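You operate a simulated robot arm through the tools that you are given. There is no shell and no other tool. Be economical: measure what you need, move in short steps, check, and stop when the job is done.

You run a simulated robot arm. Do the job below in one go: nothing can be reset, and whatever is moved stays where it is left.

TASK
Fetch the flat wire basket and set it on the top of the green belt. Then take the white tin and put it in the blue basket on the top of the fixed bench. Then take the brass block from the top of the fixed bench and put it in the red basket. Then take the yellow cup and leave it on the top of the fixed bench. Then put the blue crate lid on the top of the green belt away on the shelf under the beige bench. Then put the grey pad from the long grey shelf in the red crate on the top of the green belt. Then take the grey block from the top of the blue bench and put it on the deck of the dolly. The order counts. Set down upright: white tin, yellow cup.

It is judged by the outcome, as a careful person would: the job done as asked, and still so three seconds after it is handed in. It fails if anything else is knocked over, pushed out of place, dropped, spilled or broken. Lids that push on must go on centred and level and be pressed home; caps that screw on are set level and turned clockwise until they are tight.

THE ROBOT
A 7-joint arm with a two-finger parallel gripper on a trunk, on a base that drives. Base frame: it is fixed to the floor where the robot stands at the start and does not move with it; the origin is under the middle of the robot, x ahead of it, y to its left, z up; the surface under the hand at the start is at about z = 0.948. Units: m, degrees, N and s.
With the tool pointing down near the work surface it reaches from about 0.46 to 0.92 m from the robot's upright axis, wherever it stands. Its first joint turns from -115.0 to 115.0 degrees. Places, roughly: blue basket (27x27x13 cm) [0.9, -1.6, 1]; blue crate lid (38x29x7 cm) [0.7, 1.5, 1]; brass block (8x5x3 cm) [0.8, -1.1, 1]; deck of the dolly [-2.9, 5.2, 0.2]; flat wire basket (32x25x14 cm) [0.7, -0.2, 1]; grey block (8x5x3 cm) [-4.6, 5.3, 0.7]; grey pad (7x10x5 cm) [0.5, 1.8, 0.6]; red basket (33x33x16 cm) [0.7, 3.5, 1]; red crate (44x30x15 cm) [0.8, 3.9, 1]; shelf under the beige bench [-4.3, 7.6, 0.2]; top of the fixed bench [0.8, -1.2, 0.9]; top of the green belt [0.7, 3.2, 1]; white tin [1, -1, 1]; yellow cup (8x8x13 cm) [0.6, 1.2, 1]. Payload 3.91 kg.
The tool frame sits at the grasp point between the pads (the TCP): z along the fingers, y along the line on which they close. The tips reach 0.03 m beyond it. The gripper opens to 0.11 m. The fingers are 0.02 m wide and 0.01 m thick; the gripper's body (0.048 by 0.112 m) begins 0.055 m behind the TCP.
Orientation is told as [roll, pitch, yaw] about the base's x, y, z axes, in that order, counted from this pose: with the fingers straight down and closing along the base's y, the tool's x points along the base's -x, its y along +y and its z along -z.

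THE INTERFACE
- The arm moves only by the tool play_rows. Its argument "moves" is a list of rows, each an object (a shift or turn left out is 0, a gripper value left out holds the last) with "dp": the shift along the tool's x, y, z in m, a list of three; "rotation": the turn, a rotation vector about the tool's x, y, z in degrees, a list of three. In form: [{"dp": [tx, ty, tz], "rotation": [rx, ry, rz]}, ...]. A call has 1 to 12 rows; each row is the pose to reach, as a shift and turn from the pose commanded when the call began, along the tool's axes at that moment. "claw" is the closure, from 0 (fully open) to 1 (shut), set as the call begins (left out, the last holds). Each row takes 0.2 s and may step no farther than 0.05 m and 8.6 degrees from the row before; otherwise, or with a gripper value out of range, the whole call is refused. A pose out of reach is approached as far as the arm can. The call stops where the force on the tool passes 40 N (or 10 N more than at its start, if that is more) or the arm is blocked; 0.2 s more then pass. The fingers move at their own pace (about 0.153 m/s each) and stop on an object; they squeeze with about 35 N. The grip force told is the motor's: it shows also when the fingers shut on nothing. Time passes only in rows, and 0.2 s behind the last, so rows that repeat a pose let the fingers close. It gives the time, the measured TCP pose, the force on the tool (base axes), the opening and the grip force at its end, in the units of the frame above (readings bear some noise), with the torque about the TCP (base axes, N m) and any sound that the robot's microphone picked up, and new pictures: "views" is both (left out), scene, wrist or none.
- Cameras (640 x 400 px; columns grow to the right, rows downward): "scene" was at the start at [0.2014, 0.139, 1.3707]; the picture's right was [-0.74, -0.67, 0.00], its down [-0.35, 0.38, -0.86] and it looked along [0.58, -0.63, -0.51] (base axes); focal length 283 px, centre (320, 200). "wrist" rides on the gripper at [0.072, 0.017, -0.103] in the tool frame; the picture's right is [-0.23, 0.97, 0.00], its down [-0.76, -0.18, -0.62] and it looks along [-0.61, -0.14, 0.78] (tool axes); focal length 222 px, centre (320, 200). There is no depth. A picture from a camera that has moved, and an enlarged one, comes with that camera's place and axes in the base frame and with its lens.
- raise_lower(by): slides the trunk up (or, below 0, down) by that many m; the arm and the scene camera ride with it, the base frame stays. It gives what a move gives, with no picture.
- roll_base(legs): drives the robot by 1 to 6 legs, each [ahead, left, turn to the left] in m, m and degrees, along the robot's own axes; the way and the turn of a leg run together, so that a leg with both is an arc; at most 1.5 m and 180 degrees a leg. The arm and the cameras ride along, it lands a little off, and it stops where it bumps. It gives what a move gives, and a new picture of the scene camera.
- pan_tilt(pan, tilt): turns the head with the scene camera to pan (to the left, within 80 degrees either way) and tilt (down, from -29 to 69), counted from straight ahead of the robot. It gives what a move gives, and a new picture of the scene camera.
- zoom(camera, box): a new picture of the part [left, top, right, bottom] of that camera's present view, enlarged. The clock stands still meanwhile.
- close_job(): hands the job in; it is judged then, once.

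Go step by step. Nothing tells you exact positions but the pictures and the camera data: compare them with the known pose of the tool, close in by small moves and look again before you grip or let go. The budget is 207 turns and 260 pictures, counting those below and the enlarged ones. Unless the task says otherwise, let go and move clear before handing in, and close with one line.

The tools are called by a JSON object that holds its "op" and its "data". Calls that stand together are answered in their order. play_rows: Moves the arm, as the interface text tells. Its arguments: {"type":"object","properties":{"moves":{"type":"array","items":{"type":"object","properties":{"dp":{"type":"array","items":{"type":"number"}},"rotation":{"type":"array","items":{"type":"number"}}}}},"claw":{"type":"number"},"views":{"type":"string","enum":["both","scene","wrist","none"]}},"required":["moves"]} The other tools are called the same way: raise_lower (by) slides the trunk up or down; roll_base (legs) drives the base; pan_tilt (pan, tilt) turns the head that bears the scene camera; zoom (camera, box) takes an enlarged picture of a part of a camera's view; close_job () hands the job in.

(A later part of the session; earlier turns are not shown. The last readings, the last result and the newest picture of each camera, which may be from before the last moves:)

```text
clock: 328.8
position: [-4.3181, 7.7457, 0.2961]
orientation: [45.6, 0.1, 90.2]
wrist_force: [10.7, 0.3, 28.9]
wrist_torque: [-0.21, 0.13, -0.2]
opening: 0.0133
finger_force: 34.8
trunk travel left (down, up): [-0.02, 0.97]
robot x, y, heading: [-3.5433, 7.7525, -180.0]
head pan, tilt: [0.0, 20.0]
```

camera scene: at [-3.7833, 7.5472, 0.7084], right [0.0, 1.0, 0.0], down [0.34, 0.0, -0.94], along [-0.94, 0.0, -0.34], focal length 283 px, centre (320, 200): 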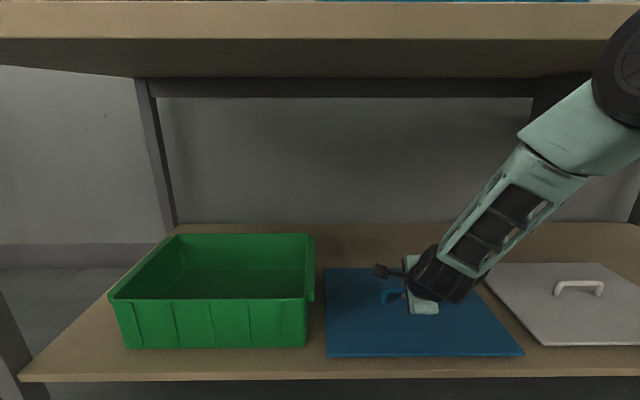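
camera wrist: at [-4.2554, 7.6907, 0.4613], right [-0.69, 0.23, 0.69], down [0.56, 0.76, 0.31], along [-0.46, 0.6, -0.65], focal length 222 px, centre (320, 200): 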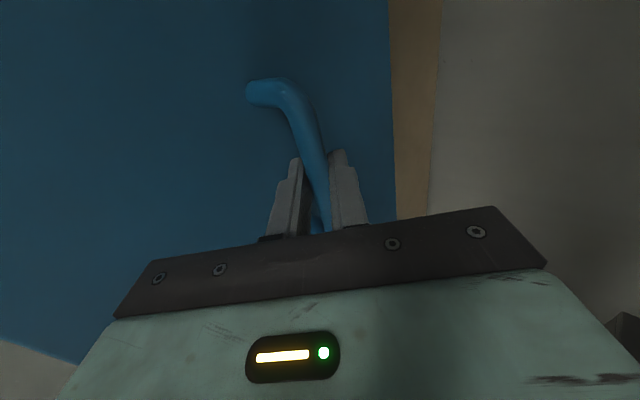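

Seated. Open slightly and withdraw along the tool axis.

{"op": "play_rows", "data": {"moves": [{"dp": [0, 0.002, -0.002]}, {"dp": [0, 0.002, -0.002]}, {"dp": [0, 0.002, -0.002]}], "claw": 0.75, "views": "none"}}

{"op": "play_rows", "data": {"moves": [{"dp": [0, 0, -0.02]}, {"dp": [0, 0, -0.05]}, {"dp": [0, 0, -0.09]}, {"dp": [0, -0.02, -0.13]}], "views": "both"}}

```text
clock: 329.6
position: [-4.3185, 7.7468, 0.294]
orientation: [45.1, 0.1, 90.2]
wrist_force: [-1.1, 0.7, 1.7]
wrist_torque: [0.05, 0.06, 0.02]
opening: 0.0267
finger_force: 0.0
trunk travel left (down, up): [-0.02, 0.97]
robot x, y, heading: [-3.5457, 7.7506, -180.1]
head pan, tilt: [0.0, 20.0]
```

```text
clock: 330.6
position: [-4.211, 7.7457, 0.372]
orientation: [45.0, 0.1, 90.3]
wrist_force: [0.0, -0.2, -0.6]
wrist_torque: [0.01, 0.03, 0.0]
opening: 0.0274
finger_force: 0.2
trunk travel left (down, up): [-0.02, 0.97]
robot x, y, heading: [-3.5438, 7.7519, -179.7]
head pan, tilt: [0.0, 20.0]
camera scene: at [-3.7834, 7.5471, 0.7082], right [0.0, 1.0, 0.0], down [0.34, 0.0, -0.94], along [-0.94, 0.0, -0.34], focal length 283 px, centre (320, 200)
camera wrist: at [-4.1482, 7.6734, 0.4558], right [-0.69, 0.23, 0.69], down [0.56, 0.76, 0.31], along [-0.46, 0.6, -0.65], focal length 222 px, centre (320, 200)
```

scene: 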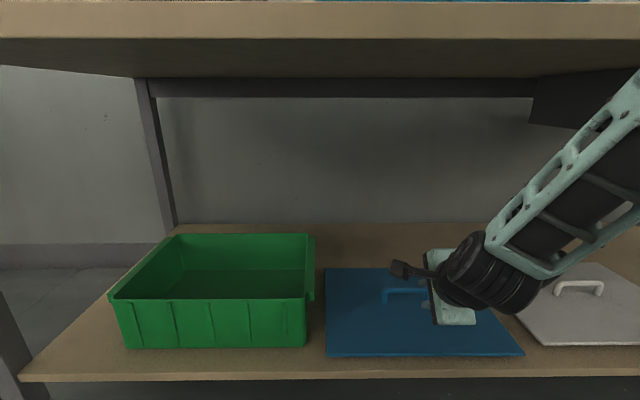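
wrist: 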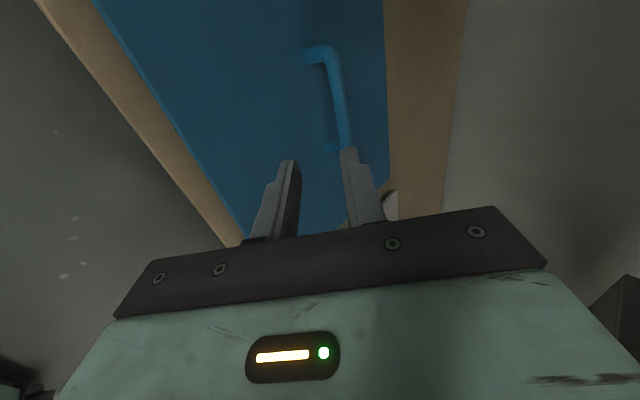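

The lid rests on the shelf. I back out, raise the trunk and return the same way: north, east through the gap, then south along the aisle.

{"op": "roll_base", "data": {"legs": [[-0.23, 0, 0]]}}

{"op": "raise_lower", "data": {"by": 0.4}}

{"op": "raise_lower", "data": {"by": 0.4}}

{"op": "roll_base", "data": {"legs": [[-0.05, -1.48, 0], [-1.4, 0, 0], [-1.3, 0, 0]]}}

```text
clock: 332.3
position: [-3.9787, 7.7456, 0.3704]
orientation: [45.1, 0.1, 90.3]
wrist_force: [0.1, 1.1, 0.1]
wrist_torque: [-0.03, 0.0, 0.0]
opening: 0.0277
finger_force: 0.1
trunk travel left (down, up): [-0.02, 0.97]
robot x, y, heading: [-3.3201, 7.7501, -180.1]
head pan, tilt: [0.0, 20.0]
camera scene: at [-3.5509, 7.5471, 0.7082], right [0.0, 1.0, 0.0], down [0.34, 0.0, -0.94], along [-0.94, 0.0, -0.34], focal length 283 px, centre (320, 200)
```

scene: 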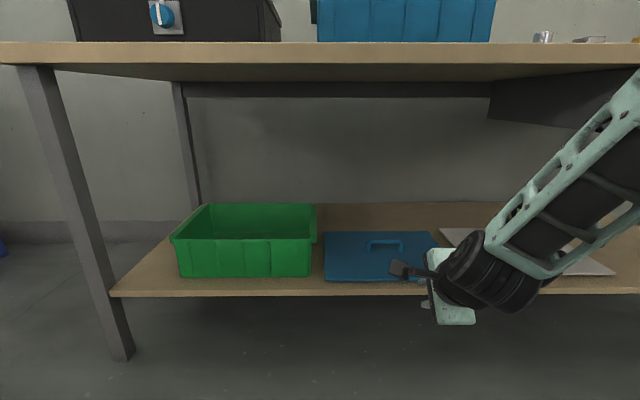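

```text
clock: 336.1
position: [-3.9782, 7.7457, 0.7713]
orientation: [45.2, 0.0, 90.3]
wrist_force: [-0.7, 1.1, -0.2]
wrist_torque: [0.01, 0.0, -0.03]
opening: 0.0276
finger_force: 0.0
trunk travel left (down, up): [-0.42, 0.57]
robot x, y, heading: [-3.3146, 7.753, -179.5]
head pan, tilt: [0.0, 20.0]
```

```text
clock: 339.9
position: [-3.9788, 7.7432, 1.1717]
orientation: [45.2, 0.0, 90.4]
wrist_force: [-0.6, 0.3, -0.5]
wrist_torque: [0.04, -0.02, -0.02]
opening: 0.0275
finger_force: 0.1
trunk travel left (down, up): [-0.82, 0.17]
robot x, y, heading: [-3.3128, 7.7517, -179.7]
head pan, tilt: [0.0, 20.0]
```

```text
clock: 360.1
position: [-1.2269, 9.2464, 1.1727]
orientation: [45.2, 0.1, 91.5]
wrist_force: [0.2, -0.1, -1.0]
wrist_torque: [0.04, -0.03, 0.02]
opening: 0.0277
finger_force: 0.1
trunk travel left (down, up): [-0.82, 0.17]
robot x, y, heading: [-0.5602, 9.2674, -178.9]
head pan, tilt: [0.0, 20.0]
camera scene: at [-0.7944, 9.0576, 1.5082], right [-0.02, 1.0, 0.0], down [0.34, 0.01, -0.94], along [-0.94, -0.02, -0.34], focal length 283 px, centre (320, 200)
```

scene: 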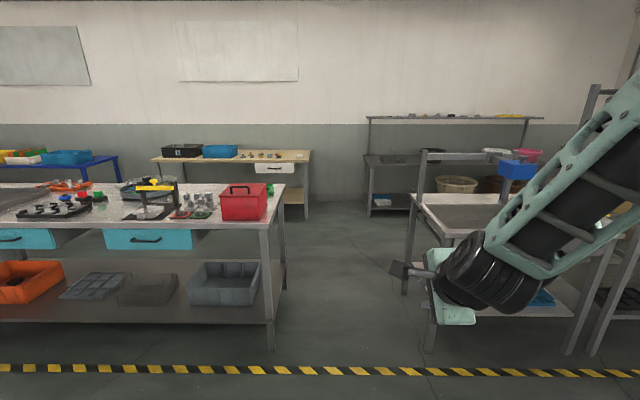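

{"op": "roll_base", "data": {"legs": [[0, 0, 88.9], [1.5, -0.1, 0], [1.5, 0, 0], [1.5, 0, 0], [1.5, 0, 0], [1.4, 0, 0]]}}

```text
refused: leg 2 is longer than a leg can be; nothing moved
```

{"op": "roll_base", "data": {"legs": [[0, 0, 88.9], [1.4, -0.1, 0], [1.5, 0, 0], [1.5, 0, 0], [1.5, 0, 0], [1.5, 0, 0]]}}

{"op": "roll_base", "data": {"legs": [[0, 0, 90]]}}

{"op": "pan_tilt", "data": {"pan": 0, "tilt": 30}}

```text
clock: 398.9
position: [-0.5659, 1.2232, 1.1721]
orientation: [45.2, 0.2, -178.7]
wrist_force: [0.5, -0.4, -0.1]
wrist_torque: [0.01, 0.01, 0.0]
opening: 0.0274
finger_force: 0.0
trunk travel left (down, up): [-0.82, 0.17]
robot x, y, heading: [-0.5828, 1.8885, -89.1]
head pan, tilt: [0.0, 20.0]
camera scene: at [-0.375, 1.6562, 1.5082], right [-1.0, -0.02, 0.0], down [-0.01, 0.34, -0.94], along [0.02, -0.94, -0.34], focal length 283 px, centre (320, 200)
```

scene: 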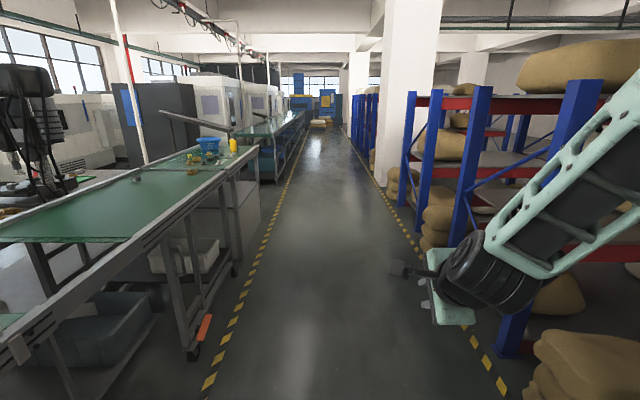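

```text
clock: 403.1
position: [0.0812, 1.912, 1.172]
orientation: [45.1, 0.1, -88.1]
wrist_force: [0.2, 0.5, 0.0]
wrist_torque: [0.0, 0.02, 0.0]
opening: 0.0276
finger_force: 0.0
trunk travel left (down, up): [-0.82, 0.17]
robot x, y, heading: [-0.5835, 1.8892, 1.6]
head pan, tilt: [0.0, 20.0]
camera scene: at [-0.3551, 2.0994, 1.5082], right [0.03, -1.0, 0.0], down [-0.34, -0.01, -0.94], along [0.94, 0.03, -0.34], focal length 283 px, centre (320, 200)
```

scene: 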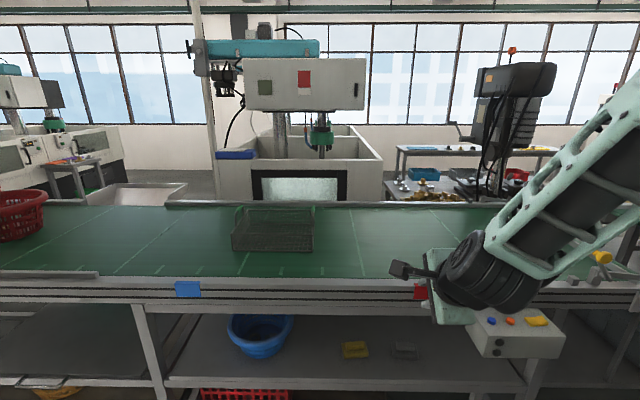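

```text
clock: 403.8
position: [0.0817, 1.9108, 1.172]
orientation: [45.1, 0.0, -88.1]
wrist_force: [-0.6, -1.1, -0.3]
wrist_torque: [0.0, 0.01, 0.02]
opening: 0.0277
finger_force: 0.1
trunk travel left (down, up): [-0.82, 0.17]
robot x, y, heading: [-0.5794, 1.8882, 1.7]
head pan, tilt: [0.0, 30.0]
camera scene: at [-0.3577, 2.0994, 1.4922], right [0.03, -1.0, 0.0], down [-0.5, -0.01, -0.87], along [0.87, 0.03, -0.5], focal length 283 px, centre (320, 200)
```

scene: 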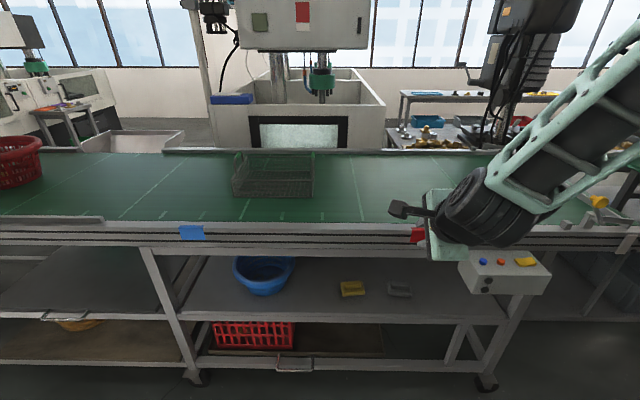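

{"op": "zoom", "data": {"camera": "scene", "box": [320, 235, 480, 335]}}

{"op": "raise_lower", "data": {"by": -0.4}}

{"op": "pan_tilt", "data": {"pan": -10, "tilt": 30}}

```text
4.00 times, centred on (400, 285) of scene
camera zoom: at [-0.3577, 2.0994, 1.4922], right [0.03, -1.0, 0.0], down [-0.5, -0.01, -0.87], along [0.87, 0.03, -0.5], focal length 1133 px, centre (0, -140)
```

zoom: 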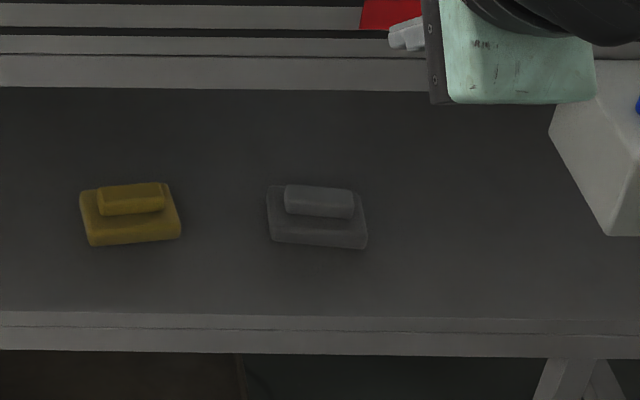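

```text
clock: 407.6
position: [0.0812, 1.9137, 0.7723]
orientation: [45.2, 0.0, -88.1]
wrist_force: [0.2, 0.4, -0.1]
wrist_torque: [0.03, 0.02, -0.01]
opening: 0.0275
finger_force: 0.1
trunk travel left (down, up): [-0.42, 0.57]
robot x, y, heading: [-0.5825, 1.8876, 1.8]
head pan, tilt: [0.0, 30.0]
```

```text
clock: 408.4
position: [0.0823, 1.9114, 0.7723]
orientation: [45.2, 0.0, -88.1]
wrist_force: [-0.1, 1.4, -0.1]
wrist_torque: [0.04, 0.02, 0.0]
opening: 0.0276
finger_force: 0.1
trunk travel left (down, up): [-0.42, 0.57]
robot x, y, heading: [-0.5846, 1.8875, 1.7]
head pan, tilt: [-10.0, 30.0]
camera scene: at [-0.3587, 2.0837, 1.0922], right [-0.14, -0.99, 0.0], down [-0.49, 0.07, -0.87], along [0.86, -0.12, -0.5], focal length 283 px, centre (320, 200)
```

scene: 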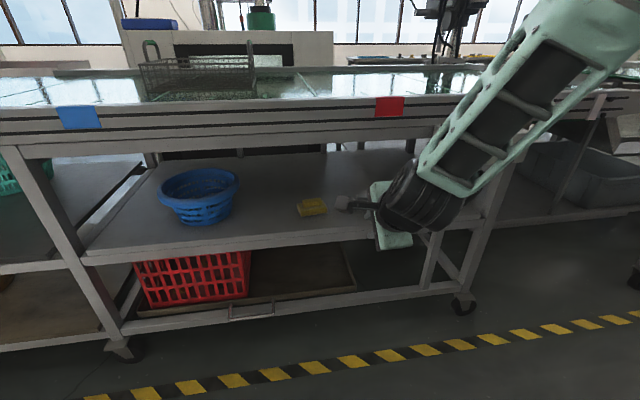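

The grey pad has a raised grip about 6.5 cm long along y on a 10×7 cm base, at about (0.475, 1.81) on the shelf. I turn the tilted gripper so it closes along y, then look from lower.

{"op": "play_rows", "data": {"moves": [{"rotation": [0, 0, -8.2]}, {"rotation": [0, 0, -16.4]}, {"rotation": [0, 0, -24.6]}, {"rotation": [0, 0, -32.8]}, {"rotation": [0, 0, -41]}, {"rotation": [0, 0, -49.2]}, {"rotation": [0, 0, -57.4]}, {"rotation": [0, 0, -65.6]}, {"rotation": [0, 0, -73.8]}, {"rotation": [0, 0, -82]}, {"rotation": [0, 0, -90]}], "claw": 0, "views": "none"}}

{"op": "roll_base", "data": {"legs": [[0, 0, -1.7]]}}

{"op": "zoom", "data": {"camera": "wrist", "box": [0, 0, 640, 400]}}

```text
clock: 410.8
position: [0.0807, 1.9117, 0.773]
orientation: [0.0, -45.2, 2.0]
wrist_force: [0.0, -0.1, 0.2]
wrist_torque: [0.01, 0.0, 0.0]
opening: 0.1098
finger_force: 0.1
trunk travel left (down, up): [-0.42, 0.57]
robot x, y, heading: [-0.5864, 1.8863, 1.7]
head pan, tilt: [-10.0, 30.0]
```

```text
clock: 411.5
position: [0.0817, 1.8918, 0.7722]
orientation: [0.3, -45.2, 0.1]
wrist_force: [-0.4, 0.0, -0.2]
wrist_torque: [0.0, 0.04, -0.03]
opening: 0.11
finger_force: 0.0
trunk travel left (down, up): [-0.42, 0.57]
robot x, y, heading: [-0.5805, 1.8921, 0.1]
head pan, tilt: [-10.0, 30.0]
camera scene: at [-0.3529, 2.0768, 1.0922], right [-0.17, -0.98, 0.0], down [-0.49, 0.09, -0.87], along [0.85, -0.15, -0.5], focal length 283 px, centre (320, 200)
```

scene: 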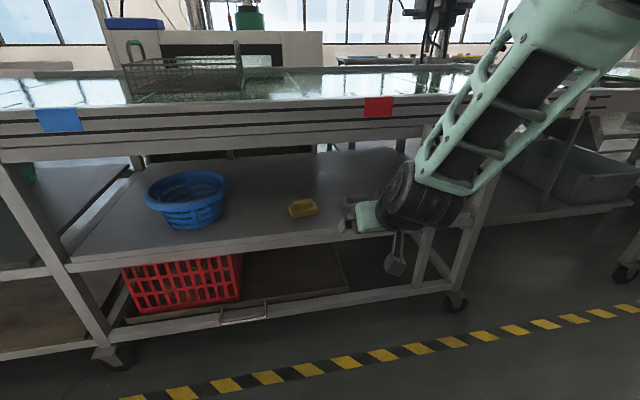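

```text
1.00 times, centred on (320, 200) of wrist (not enlarged: the box is as wide or as high as the picture)
camera zoom: at [-0.0424, 1.9075, 0.7925], right [0.16, 0.97, 0.16], down [0.1, -0.18, 0.98], along [0.98, -0.14, -0.12], focal length 222 px, centre (320, 200)
```

zoom: 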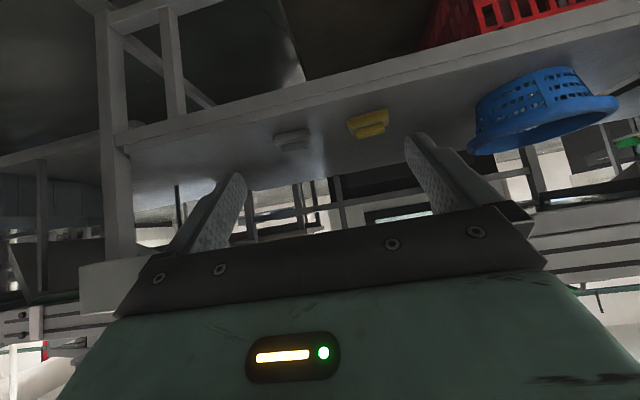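

{"op": "zoom", "data": {"camera": "wrist", "box": [240, 90, 400, 190]}}

{"op": "play_rows", "data": {"moves": [{"dp": [-0.03, -0.01, -0.03]}, {"dp": [-0.06, -0.02, -0.06]}], "views": "none"}}

{"op": "pan_tilt", "data": {"pan": -15, "tilt": 25}}

```text
4.00 times, centred on (320, 140) of wrist
camera zoom: at [-0.0424, 1.9075, 0.7925], right [0.16, 0.97, 0.16], down [0.1, -0.18, 0.98], along [0.98, -0.14, -0.12], focal length 888 px, centre (320, 440)
```

zoom: 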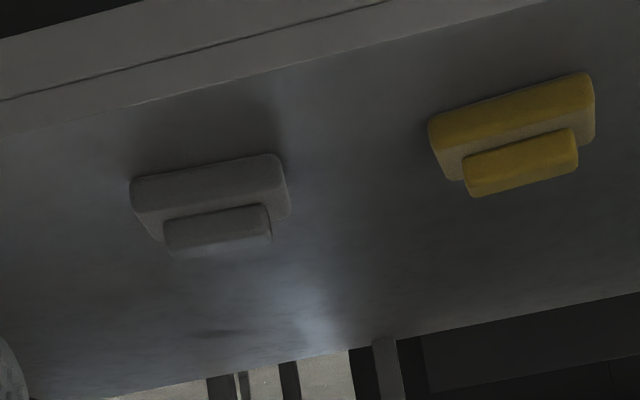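

```text
clock: 412.1
position: [0.08, 1.8725, 0.8578]
orientation: [0.4, -45.2, 0.1]
wrist_force: [-0.1, 0.3, 0.5]
wrist_torque: [0.03, 0.01, -0.02]
opening: 0.1099
finger_force: 0.1
trunk travel left (down, up): [-0.42, 0.57]
robot x, y, heading: [-0.5855, 1.8844, -0.3]
head pan, tilt: [-10.0, 30.0]
```

```text
clock: 412.8
position: [0.0801, 1.8707, 0.8582]
orientation: [0.3, -45.2, 0.1]
wrist_force: [0.7, 0.2, -0.3]
wrist_torque: [-0.03, -0.02, 0.0]
opening: 0.1099
finger_force: 0.0
trunk travel left (down, up): [-0.42, 0.57]
robot x, y, heading: [-0.5825, 1.8851, -0.0]
head pan, tilt: [-15.0, 25.0]
camera scene: at [-0.353, 2.0687, 1.1001], right [-0.26, -0.97, 0.0], down [-0.41, 0.11, -0.91], along [0.88, -0.23, -0.42], focal length 283 px, centre (320, 200)
```

scene: 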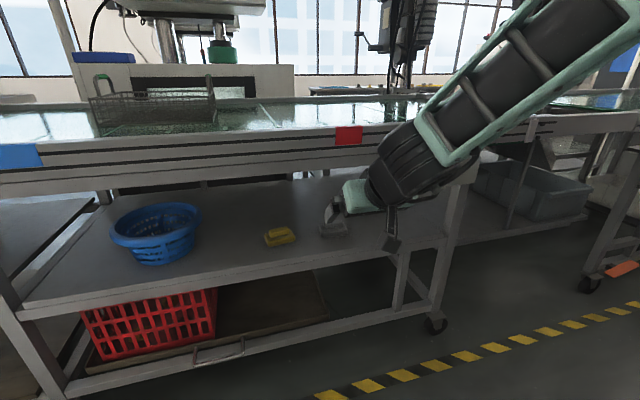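

From both views the pad sits near (0.52, 1.79), shelf z≈0.542. I lower the trunk, shift the hand to y≈1.79 and drive forward so the hand comes in under the belt frame.

{"op": "raise_lower", "data": {"by": -0.18}}

{"op": "play_rows", "data": {"moves": [{"dp": [0, -0.04, 0]}, {"dp": [0, -0.08, 0]}], "views": "none"}}

{"op": "roll_base", "data": {"legs": [[0.25, 0, 0]]}}

{"op": "zoom", "data": {"camera": "wrist", "box": [0, 0, 640, 400]}}

```text
clock: 414.8
position: [0.0806, 1.8714, 0.6771]
orientation: [0.3, -45.2, 0.2]
wrist_force: [-0.1, -0.2, 1.0]
wrist_torque: [-0.02, 0.01, -0.01]
opening: 0.1101
finger_force: 0.0
trunk travel left (down, up): [-0.24, 0.75]
robot x, y, heading: [-0.5801, 1.8872, -0.3]
head pan, tilt: [-15.0, 25.0]
```

```text
clock: 415.4
position: [0.0822, 1.7894, 0.6771]
orientation: [0.2, -45.2, -0.1]
wrist_force: [0.3, 0.0, 0.7]
wrist_torque: [0.01, 0.01, -0.02]
opening: 0.1101
finger_force: 0.1
trunk travel left (down, up): [-0.24, 0.75]
robot x, y, heading: [-0.5792, 1.888, 0.3]
head pan, tilt: [-15.0, 25.0]
```

```text
clock: 417.2
position: [0.3312, 1.791, 0.6758]
orientation: [0.2, -45.2, 0.1]
wrist_force: [-0.3, -0.4, -0.4]
wrist_torque: [0.01, 0.02, 0.01]
opening: 0.11
finger_force: 0.1
trunk travel left (down, up): [-0.24, 0.75]
robot x, y, heading: [-0.3367, 1.8889, 0.2]
head pan, tilt: [-15.0, 25.0]
camera scene: at [-0.1043, 2.0687, 0.9202], right [-0.26, -0.97, 0.0], down [-0.41, 0.11, -0.91], along [0.88, -0.23, -0.42], focal length 283 px, centre (320, 200)
```

scene: 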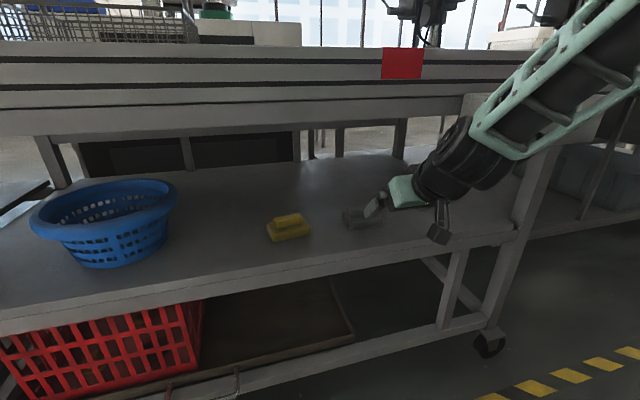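

```text
1.00 times, centred on (320, 200) of wrist (not enlarged: the box is as wide or as high as the picture)
camera zoom: at [0.2069, 1.8062, 0.697], right [0.16, 0.97, 0.16], down [0.1, -0.18, 0.98], along [0.98, -0.14, -0.12], focal length 222 px, centre (320, 200)
```

zoom: 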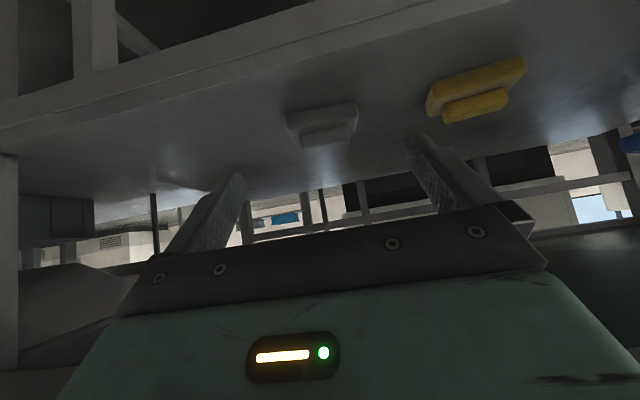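

The forearm lies close in front of the control box (y≈1.45–1.68). I shift the base left 0.25 m and swing the hand back right, so the forearm comes in from the left of the box.

{"op": "roll_base", "data": {"legs": [[-0.1, 0.28, 0]]}}

{"op": "play_rows", "data": {"moves": [{"dp": [0, -0.045, 0]}, {"dp": [0, -0.09, 0]}, {"dp": [0, -0.135, 0]}, {"dp": [0, -0.18, 0]}, {"dp": [0, -0.225, 0]}, {"dp": [0, -0.27, 0]}], "views": "none"}}

{"op": "pan_tilt", "data": {"pan": -30, "tilt": 30}}

{"op": "zoom", "data": {"camera": "wrist", "box": [160, 40, 480, 240]}}

```text
clock: 419.2
position: [0.2322, 2.0703, 0.6769]
orientation: [0.3, -45.2, 0.0]
wrist_force: [-0.1, 0.7, -0.2]
wrist_torque: [0.02, -0.01, 0.02]
opening: 0.1101
finger_force: 0.1
trunk travel left (down, up): [-0.24, 0.75]
robot x, y, heading: [-0.4324, 2.1691, -0.1]
head pan, tilt: [-15.0, 25.0]
camera scene: at [-0.2028, 2.3496, 0.9202], right [-0.26, -0.96, 0.0], down [-0.41, 0.11, -0.91], along [0.87, -0.24, -0.42], focal length 283 px, centre (320, 200)
```

scene: 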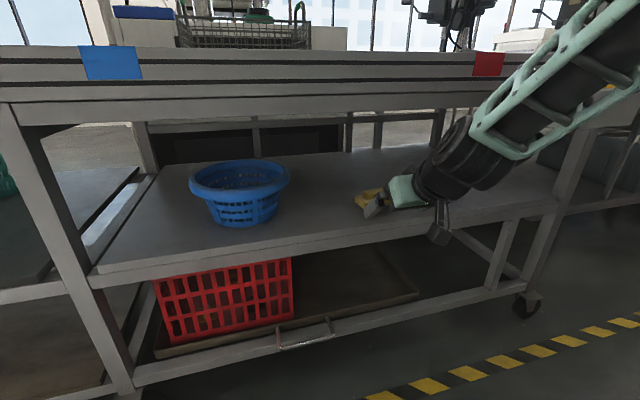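

```text
clock: 420.6
position: [0.233, 1.7986, 0.6759]
orientation: [0.1, -45.2, -0.1]
wrist_force: [0.0, -0.6, 0.2]
wrist_torque: [0.02, 0.01, -0.02]
opening: 0.1103
finger_force: 0.1
out of reach, approached as far as the arm can: row 1
trunk travel left (down, up): [-0.24, 0.75]
robot x, y, heading: [-0.4327, 2.1686, -0.1]
head pan, tilt: [-15.0, 25.0]
```

```text
clock: 421.4
position: [0.2322, 1.7993, 0.6769]
orientation: [0.2, -45.2, -0.2]
wrist_force: [0.5, -1.0, 1.2]
wrist_torque: [-0.03, 0.01, 0.01]
opening: 0.1102
finger_force: 0.1
trunk travel left (down, up): [-0.24, 0.75]
robot x, y, heading: [-0.4359, 2.1672, 0.2]
head pan, tilt: [-30.0, 30.0]
camera scene: at [-0.2135, 2.3283, 0.9122], right [-0.5, -0.86, 0.0], down [-0.43, 0.25, -0.87], along [0.75, -0.44, -0.5], focal length 283 px, centre (320, 200)
```

scene: 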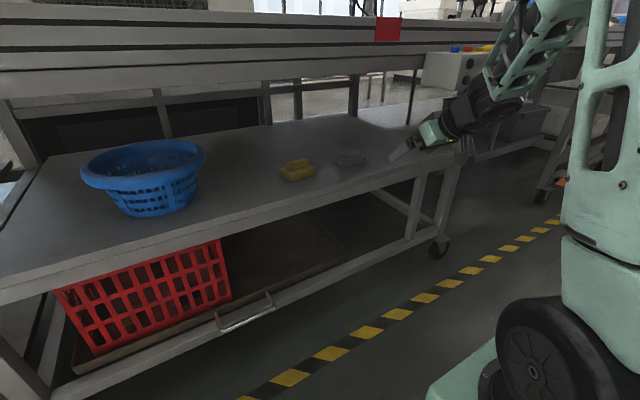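

```text
2.00 times, centred on (320, 140) of wrist
camera zoom: at [0.1083, 1.8155, 0.6971], right [0.16, 0.97, 0.16], down [0.09, -0.18, 0.98], along [0.98, -0.14, -0.12], focal length 444 px, centre (320, 320)
```

zoom: 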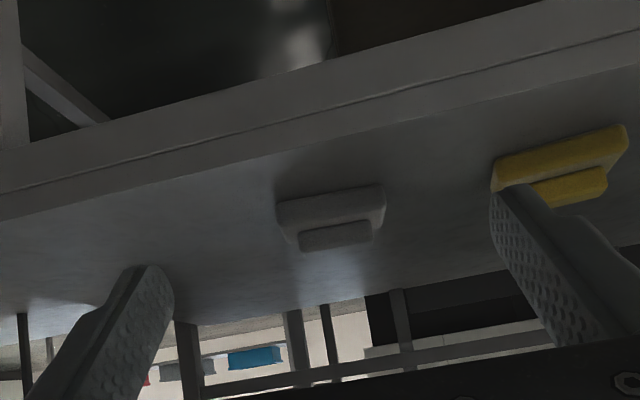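

The forearm would come near the belt frame; a flatter arm is better. I lower the trunk 0.2 m and raise the hand correspondingly with the arm.

{"op": "raise_lower", "data": {"by": -0.2}}

{"op": "play_rows", "data": {"moves": [{"dp": [-0.03, 0, -0.03]}, {"dp": [-0.06, 0, -0.06]}, {"dp": [-0.09, 0, -0.09]}, {"dp": [-0.11, 0, -0.11]}, {"dp": [-0.13, 0, -0.09]}, {"dp": [-0.15, 0, -0.07]}], "views": "both"}}

```text
clock: 423.6
position: [0.2313, 1.7994, 0.4766]
orientation: [0.2, -45.2, -0.1]
wrist_force: [-0.5, 0.3, -0.8]
wrist_torque: [0.01, 0.0, 0.01]
opening: 0.1099
finger_force: 0.1
trunk travel left (down, up): [-0.04, 0.95]
robot x, y, heading: [-0.4349, 2.1665, -0.2]
head pan, tilt: [-30.0, 30.0]
```

```text
clock: 425.0
position: [0.2882, 1.7985, 0.6328]
orientation: [0.3, -45.2, -0.2]
wrist_force: [0.1, 0.6, 0.3]
wrist_torque: [0.02, 0.01, -0.01]
opening: 0.11
finger_force: 0.1
trunk travel left (down, up): [-0.04, 0.95]
robot x, y, heading: [-0.4306, 2.1673, -0.1]
head pan, tilt: [-30.0, 30.0]
camera scene: at [-0.2135, 2.3282, 0.7122], right [-0.5, -0.86, 0.0], down [-0.43, 0.25, -0.87], along [0.75, -0.44, -0.5], focal length 283 px, centre (320, 200)
camera wrist: at [0.1644, 1.815, 0.6532], right [0.16, 0.97, 0.16], down [0.09, -0.18, 0.98], along [0.98, -0.14, -0.12], focal length 222 px, centre (320, 200)
```

scene: 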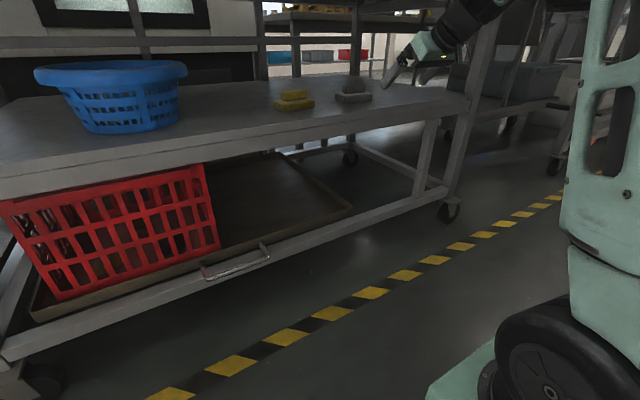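
wrist: 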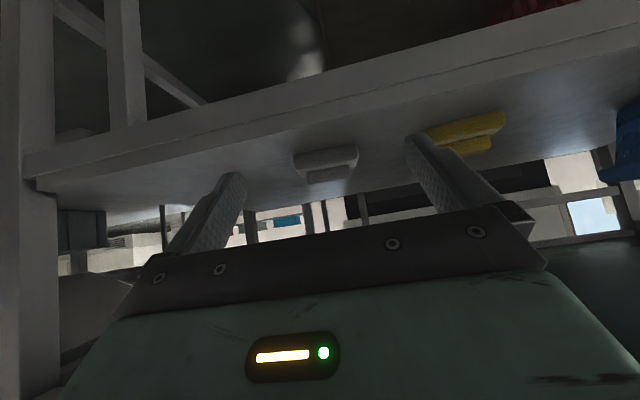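

{"op": "pan_tilt", "data": {"pan": -25, "tilt": 8}}

{"op": "zoom", "data": {"camera": "scene", "box": [260, 60, 460, 240]}}

```text
clock: 425.9
position: [0.2875, 1.7983, 0.6332]
orientation: [0.2, -45.2, -0.1]
wrist_force: [-0.4, 0.9, -0.5]
wrist_torque: [0.0, 0.0, -0.01]
opening: 0.11
finger_force: 0.1
trunk travel left (down, up): [-0.04, 0.95]
robot x, y, heading: [-0.433, 2.1688, -0.2]
head pan, tilt: [-25.0, 8.0]
camera scene: at [-0.2079, 2.3344, 0.7477], right [-0.43, -0.9, 0.0], down [-0.13, 0.06, -0.99], along [0.9, -0.42, -0.14], focal length 283 px, centre (320, 200)
```

scene: 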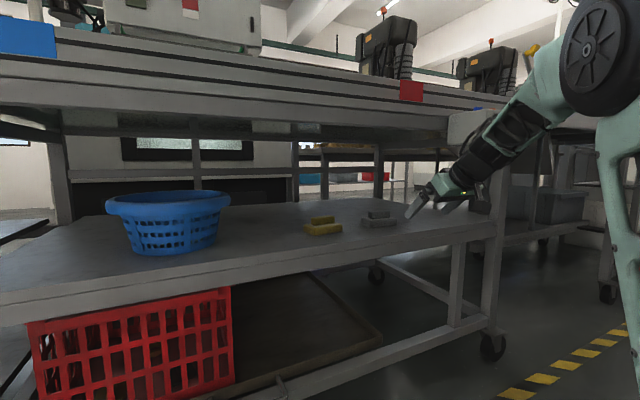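

```text
2.22 times, centred on (360, 150) of scene
camera zoom: at [-0.2079, 2.3344, 0.7477], right [-0.43, -0.9, 0.0], down [-0.13, 0.06, -0.99], along [0.9, -0.42, -0.14], focal length 629 px, centre (231, 311)
```

zoom: 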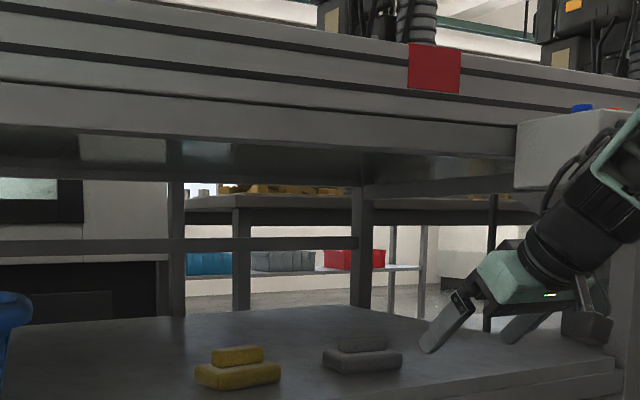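

A clear view: the arm is straight at 45°. Flattening to 55° gives more clearance to the belt frame. I rotate, align y≈1.787, and advance partway.

{"op": "play_rows", "data": {"moves": [{"dp": [0, -0.005, 0], "rotation": [0, -5, 0]}, {"dp": [0, -0.011, 0], "rotation": [0, -10, 0]}], "views": "none"}}

{"op": "roll_base", "data": {"legs": [[0.14, 0, 0]]}}

{"op": "zoom", "data": {"camera": "wrist", "box": [160, 40, 480, 240]}}

{"op": "zoom", "data": {"camera": "scene", "box": [260, 60, 560, 260]}}

```text
clock: 426.4
position: [0.2883, 1.7883, 0.6328]
orientation: [0.2, -55.3, -0.1]
wrist_force: [0.5, -0.1, -0.3]
wrist_torque: [0.0, -0.01, 0.01]
opening: 0.1097
finger_force: 0.0
trunk travel left (down, up): [-0.04, 0.95]
robot x, y, heading: [-0.4363, 2.1689, -0.3]
head pan, tilt: [-25.0, 8.0]
```

```text
clock: 427.8
position: [0.4305, 1.7868, 0.6322]
orientation: [0.2, -55.2, -0.1]
wrist_force: [0.1, 0.4, 0.5]
wrist_torque: [-0.05, -0.02, -0.01]
opening: 0.1102
finger_force: 0.1
trunk travel left (down, up): [-0.04, 0.95]
robot x, y, heading: [-0.2913, 2.1629, -0.3]
head pan, tilt: [-25.0, 8.0]
camera scene: at [-0.0664, 2.334, 0.7478], right [-0.43, -0.91, 0.0], down [-0.13, 0.06, -0.99], along [0.9, -0.42, -0.14], focal length 283 px, centre (320, 200)
```

scene: 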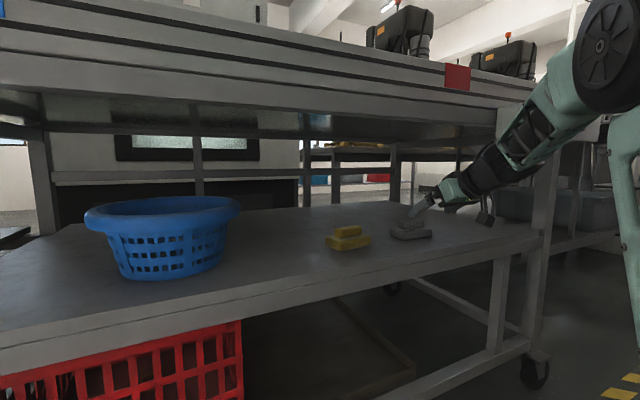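

```text
2.00 times, centred on (320, 140) of wrist
camera zoom: at [0.3044, 1.8041, 0.6309], right [0.13, 0.97, 0.19], down [-0.08, -0.18, 0.98], along [0.99, -0.14, 0.05], focal length 444 px, centre (320, 320)
```

zoom: 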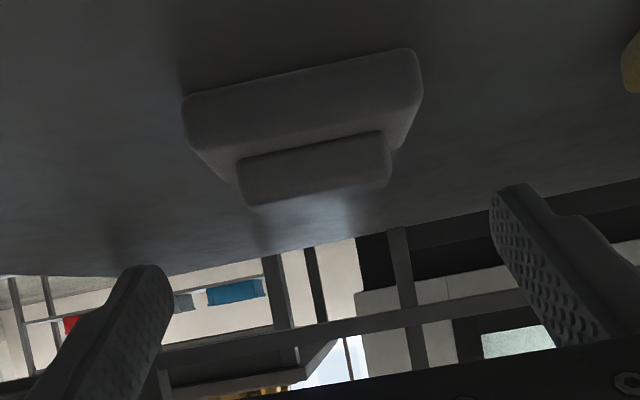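

```text
2.00 times, centred on (410, 160) of scene
camera zoom: at [-0.0664, 2.334, 0.7478], right [-0.43, -0.91, 0.0], down [-0.13, 0.06, -0.99], along [0.9, -0.42, -0.14], focal length 566 px, centre (140, 280)
```

zoom: 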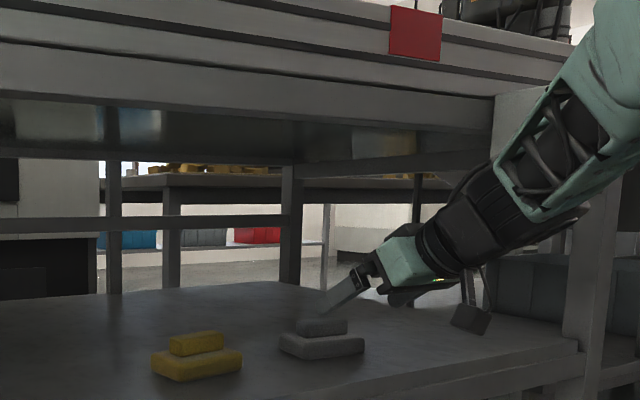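

Pad: front edge x≈0.50, knob centre ≈ (0.536, 1.786, 0.572). The fingers straddle it well; advance and descend to it.

{"op": "play_rows", "data": {"moves": [{"dp": [-0.017, 0, 0.03]}, {"dp": [-0.034, 0, 0.06]}, {"dp": [-0.032, 0, 0.085]}, {"dp": [-0.019, 0, 0.095]}], "views": "wrist"}}

{"op": "zoom", "data": {"camera": "scene", "box": [340, 120, 520, 260]}}

```text
clock: 428.8
position: [0.52, 1.7879, 0.5924]
orientation: [0.2, -55.2, -0.3]
wrist_force: [0.2, -0.2, -0.6]
wrist_torque: [-0.02, 0.02, -0.02]
opening: 0.1096
finger_force: 0.1
trunk travel left (down, up): [-0.04, 0.95]
robot x, y, heading: [-0.2923, 2.1677, -0.2]
head pan, tilt: [-25.0, 8.0]
camera wrist: at [0.3935, 1.8038, 0.5919], right [0.13, 0.97, 0.19], down [-0.08, -0.18, 0.98], along [0.99, -0.14, 0.05], focal length 222 px, centre (320, 200)
```

wrist: 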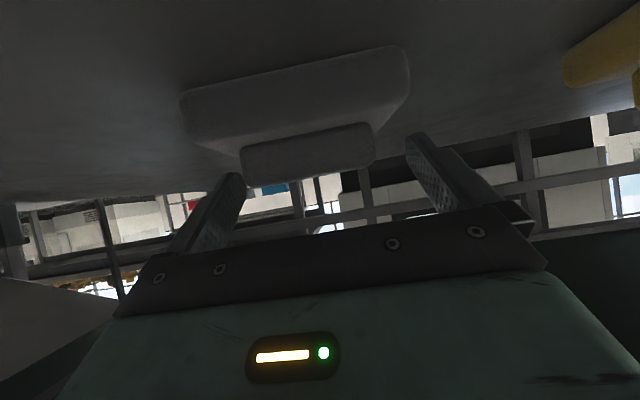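

```text
2.86 times, centred on (430, 190) of scene
camera zoom: at [-0.0665, 2.334, 0.7478], right [-0.43, -0.91, 0.0], down [-0.13, 0.06, -0.99], along [0.9, -0.42, -0.14], focal length 809 px, centre (6, 229)
```

zoom: 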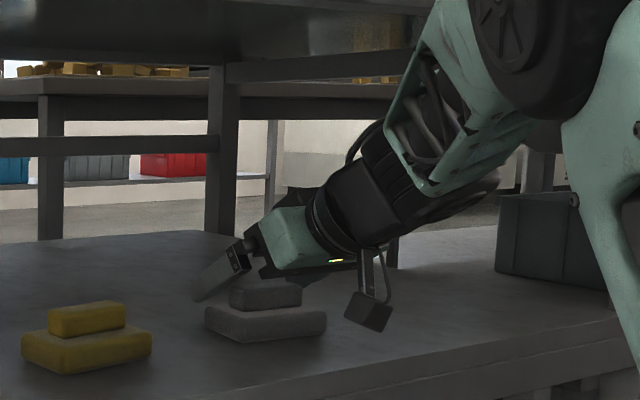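

{"op": "play_rows", "data": {"moves": [{"dp": [0, -0.001, 0.004]}, {"dp": [0, -0.001, 0.007]}], "views": "none"}}

{"op": "play_rows", "data": {"moves": [{"dp": [0, 0, 0]}, {"dp": [0, 0, 0]}, {"dp": [0, 0, 0]}, {"dp": [-0.004, 0, -0.003]}, {"dp": [-0.012, 0, -0.008]}, {"dp": [-0.024, 0, -0.017]}], "claw": 1, "views": "both"}}

```text
clock: 429.4
position: [0.5238, 1.787, 0.5908]
orientation: [0.2, -55.2, 0.0]
wrist_force: [0.2, 1.4, 0.0]
wrist_torque: [-0.02, 0.01, -0.03]
opening: 0.11
finger_force: 0.1
trunk travel left (down, up): [-0.04, 0.95]
robot x, y, heading: [-0.2899, 2.1688, -0.2]
head pan, tilt: [-25.0, 8.0]
```

```text
clock: 430.8
position: [0.5251, 1.787, 0.6197]
orientation: [0.3, -55.2, -0.2]
wrist_force: [-0.1, 0.3, -1.0]
wrist_torque: [0.01, 0.02, -0.03]
opening: 0.0699
finger_force: 35.1
trunk travel left (down, up): [-0.04, 0.95]
robot x, y, heading: [-0.2924, 2.1678, 0.1]
head pan, tilt: [-25.0, 8.0]
camera scene: at [-0.0664, 2.334, 0.7477], right [-0.43, -0.91, 0.0], down [-0.13, 0.06, -0.99], along [0.9, -0.42, -0.14], focal length 283 px, centre (320, 200)
camera wrist: at [0.3985, 1.8035, 0.618], right [0.13, 0.97, 0.19], down [-0.08, -0.18, 0.98], along [0.99, -0.14, 0.05], focal length 222 px, centre (320, 200)
```

scene: 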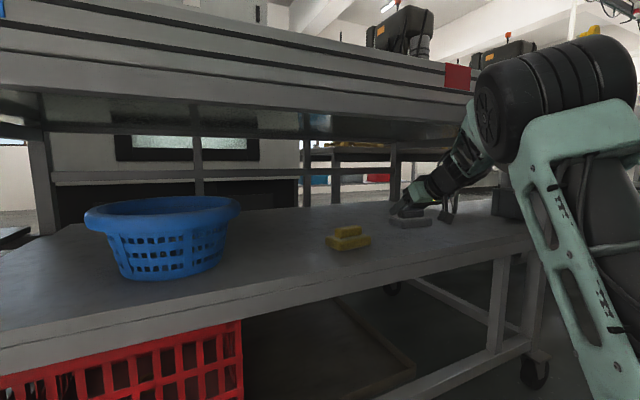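
wrist: 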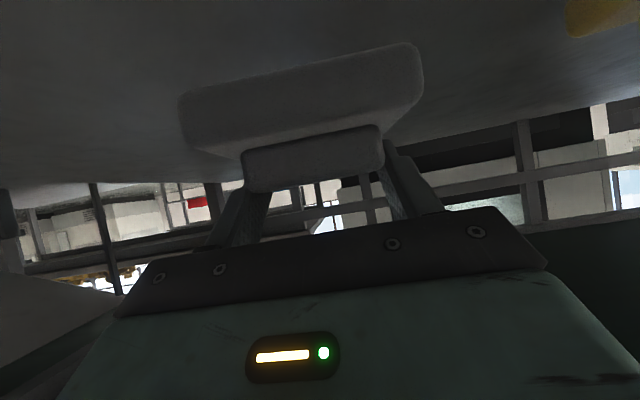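

The pad is gripped and lifted clear of the shelf. I back out straight.

{"op": "roll_base", "data": {"legs": [[-0.4, 0, 0]]}}

{"op": "zoom", "data": {"camera": "wrist", "box": [0, 0, 640, 400]}}

```text
clock: 433.3
position: [0.1229, 1.7889, 0.6202]
orientation: [0.2, -55.2, -0.1]
wrist_force: [0.2, -0.6, -1.0]
wrist_torque: [0.02, -0.01, 0.01]
opening: 0.0698
finger_force: 35.5
trunk travel left (down, up): [-0.04, 0.95]
robot x, y, heading: [-0.6898, 2.1701, -0.2]
head pan, tilt: [-25.0, 8.0]
camera scene: at [-0.4674, 2.3352, 0.7478], right [-0.42, -0.91, 0.0], down [-0.13, 0.06, -0.99], along [0.9, -0.42, -0.14], focal length 283 px, centre (320, 200)
```

scene: 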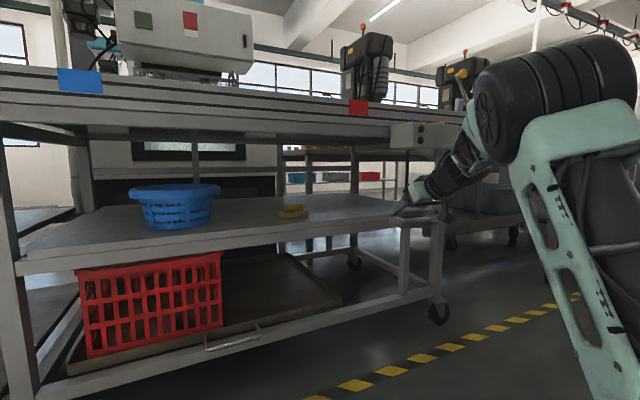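

```text
1.00 times, centred on (320, 200) of wrist (not enlarged: the box is as wide or as high as the picture)
camera zoom: at [-0.002, 1.8051, 0.6179], right [0.13, 0.97, 0.19], down [-0.08, -0.18, 0.98], along [0.99, -0.14, 0.05], focal length 222 px, centre (320, 200)
```

zoom: 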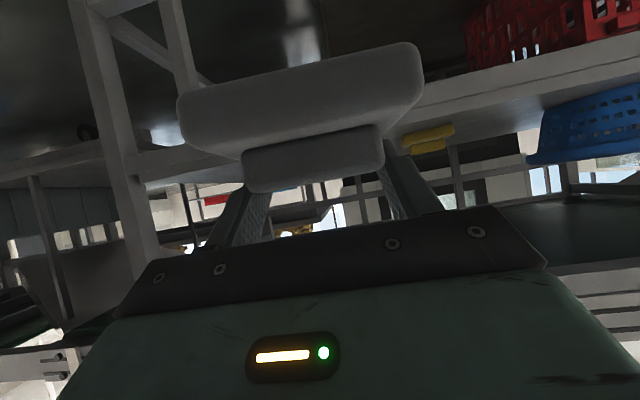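

The pad is securely held. Raise the trunk, bring the tool back to vertical, and drive to the red crate.

{"op": "raise_lower", "data": {"by": 0.4}}

{"op": "raise_lower", "data": {"by": 0.38}}

{"op": "play_rows", "data": {"moves": [{"dp": [0.012, 0.03, -0.016], "rotation": [0, 8, 0]}, {"dp": [0.023, 0.06, -0.033], "rotation": [0, 16, 0]}, {"dp": [0.035, 0.09, -0.049], "rotation": [0, 24, 0]}, {"dp": [0.046, 0.12, -0.066], "rotation": [0, 32, 0]}, {"dp": [0.058, 0.15, -0.082], "rotation": [0, 40, 0]}, {"dp": [0.07, 0.18, -0.098], "rotation": [0, 48, 0]}, {"dp": [0.086, 0.2, -0.123], "rotation": [0, 55, 0]}], "views": "none"}}

{"op": "roll_base", "data": {"legs": [[0.3, 1.4, 0]]}}

{"op": "pan_tilt", "data": {"pan": 0, "tilt": 42}}

```text
clock: 437.1
position: [0.1227, 1.789, 1.0199]
orientation: [0.1, -55.2, 0.0]
wrist_force: [-0.4, 0.2, -0.6]
wrist_torque: [-0.01, -0.02, 0.01]
opening: 0.0697
finger_force: 35.2
trunk travel left (down, up): [-0.44, 0.55]
robot x, y, heading: [-0.6943, 2.1692, -0.3]
head pan, tilt: [-25.0, 8.0]
```

```text
clock: 440.8
position: [0.1238, 1.788, 1.3985]
orientation: [0.2, -55.2, -0.2]
wrist_force: [-0.1, -0.7, -1.2]
wrist_torque: [-0.02, -0.01, -0.02]
opening: 0.0699
finger_force: 34.5
trunk travel left (down, up): [-0.82, 0.17]
robot x, y, heading: [-0.6894, 2.1694, 0.1]
head pan, tilt: [-25.0, 8.0]
```

```text
clock: 442.4
position: [-0.0275, 1.9894, 1.3993]
orientation: [0.1, 0.0, 0.0]
wrist_force: [0.4, -0.5, -0.7]
wrist_torque: [0.01, -0.03, 0.03]
opening: 0.0694
finger_force: 34.8
trunk travel left (down, up): [-0.82, 0.17]
robot x, y, heading: [-0.6923, 2.1704, 0.2]
head pan, tilt: [-25.0, 8.0]
```

```text
clock: 449.5
position: [0.285, 3.3822, 1.3993]
orientation: [0.0, -0.3, -0.6]
wrist_force: [-0.3, 0.3, -0.3]
wrist_torque: [0.02, 0.0, 0.03]
opening: 0.0695
finger_force: 35.0
trunk travel left (down, up): [-0.82, 0.17]
robot x, y, heading: [-0.3809, 3.5694, -0.4]
head pan, tilt: [-25.0, 8.0]
camera scene: at [-0.1513, 3.7336, 1.5278], right [-0.44, -0.9, 0.0], down [-0.13, 0.06, -0.99], along [0.89, -0.43, -0.14], focal length 283 px, centre (320, 200)
```

scene: 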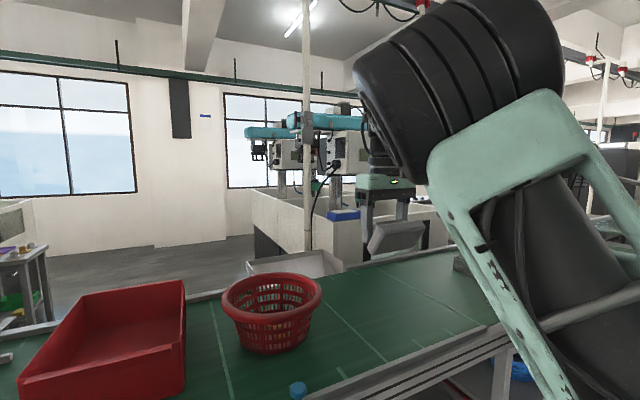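

```text
clock: 450.5
position: [0.2855, 3.3818, 1.3981]
orientation: [0.0, -0.2, -0.6]
wrist_force: [0.6, 0.5, -0.7]
wrist_torque: [0.02, -0.05, 0.0]
opening: 0.0696
finger_force: 35.1
trunk travel left (down, up): [-0.82, 0.17]
robot x, y, heading: [-0.3772, 3.5694, -0.7]
head pan, tilt: [0.0, 42.0]
camera scene: at [-0.1511, 3.7728, 1.474], right [-0.01, -1.0, 0.0], down [-0.67, 0.01, -0.74], along [0.74, -0.01, -0.67], focal length 283 px, centre (320, 200)
```

scene: 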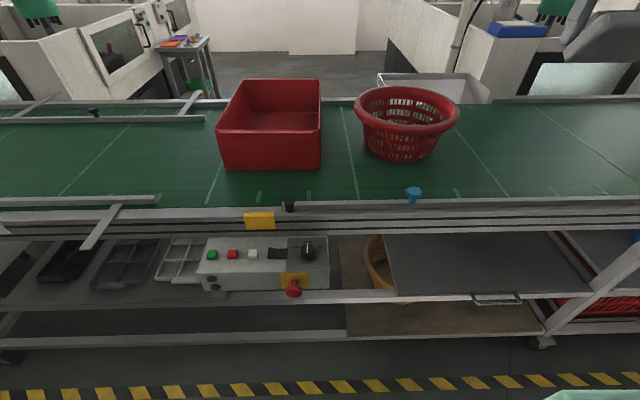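

The pad is tilted with the hand now; I'll restore most of the tilt (50°) when placing it flat inside the crate (centre ≈ (0.73, 3.905)). Drive up to the crate first.

{"op": "roll_base", "data": {"legs": [[0.3, 0.52, 0.7]]}}

{"op": "play_rows", "data": {"moves": [{"rotation": [0, -8, 0]}, {"rotation": [0, -16, 0]}, {"rotation": [0, -24, 0]}, {"rotation": [0, -32, 0]}, {"rotation": [0, -40, 0]}, {"rotation": [0, -48, 0]}, {"rotation": [0, -50, 0]}], "views": "both"}}

```text
clock: 453.9
position: [0.592, 3.909, 1.3984]
orientation: [0.1, -0.2, -0.1]
wrist_force: [0.3, 0.7, -1.5]
wrist_torque: [-0.02, -0.01, -0.02]
opening: 0.0695
finger_force: 35.0
trunk travel left (down, up): [-0.82, 0.17]
robot x, y, heading: [-0.0733, 4.0907, -0.5]
head pan, tilt: [0.0, 42.0]
camera scene: at [0.1518, 4.2962, 1.4739], right [0.0, -1.0, 0.0], down [-0.67, 0.0, -0.74], along [0.74, 0.0, -0.67], focal length 283 px, centre (320, 200)
```

scene: 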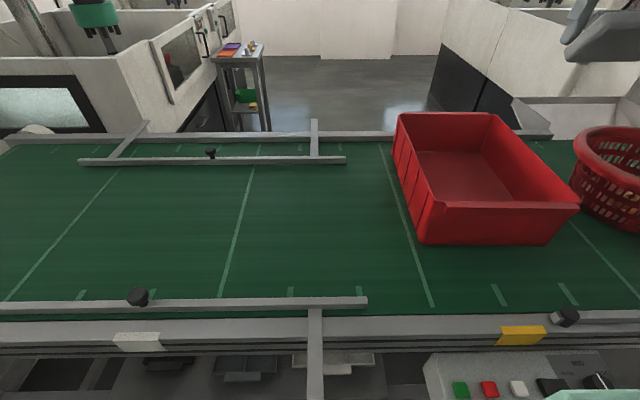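

```text
clock: 455.5
position: [0.5916, 3.9092, 1.3991]
orientation: [0.2, -50.3, -0.3]
wrist_force: [-0.6, -0.3, -1.0]
wrist_torque: [-0.03, 0.0, -0.01]
opening: 0.0694
finger_force: 35.5
trunk travel left (down, up): [-0.82, 0.17]
robot x, y, heading: [-0.0744, 4.0901, -0.2]
head pan, tilt: [0.0, 42.0]
camera scene: at [0.1519, 4.2962, 1.4739], right [0.0, -1.0, 0.0], down [-0.67, 0.0, -0.74], along [0.74, 0.0, -0.67], focal length 283 px, centre (320, 200)
camera wrist: at [0.4663, 3.9258, 1.4088], right [0.15, 0.97, 0.18], down [0.01, -0.18, 0.98], along [0.99, -0.14, -0.03], focal length 222 px, centre (320, 200)
```

scene: 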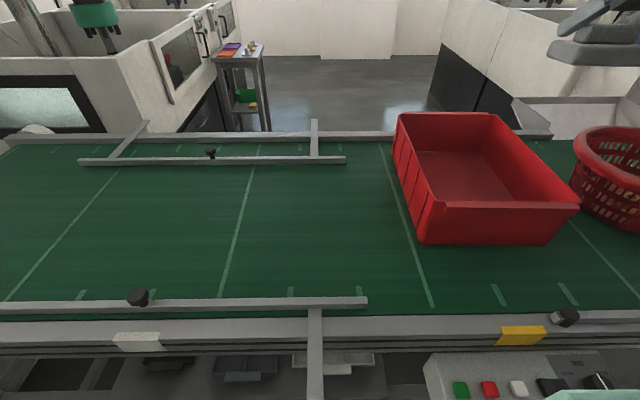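
wrist: 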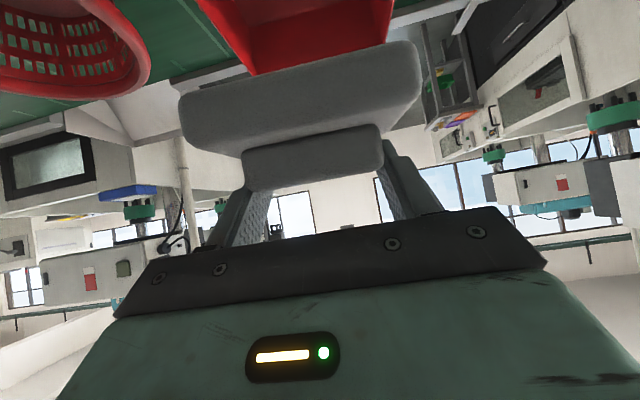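

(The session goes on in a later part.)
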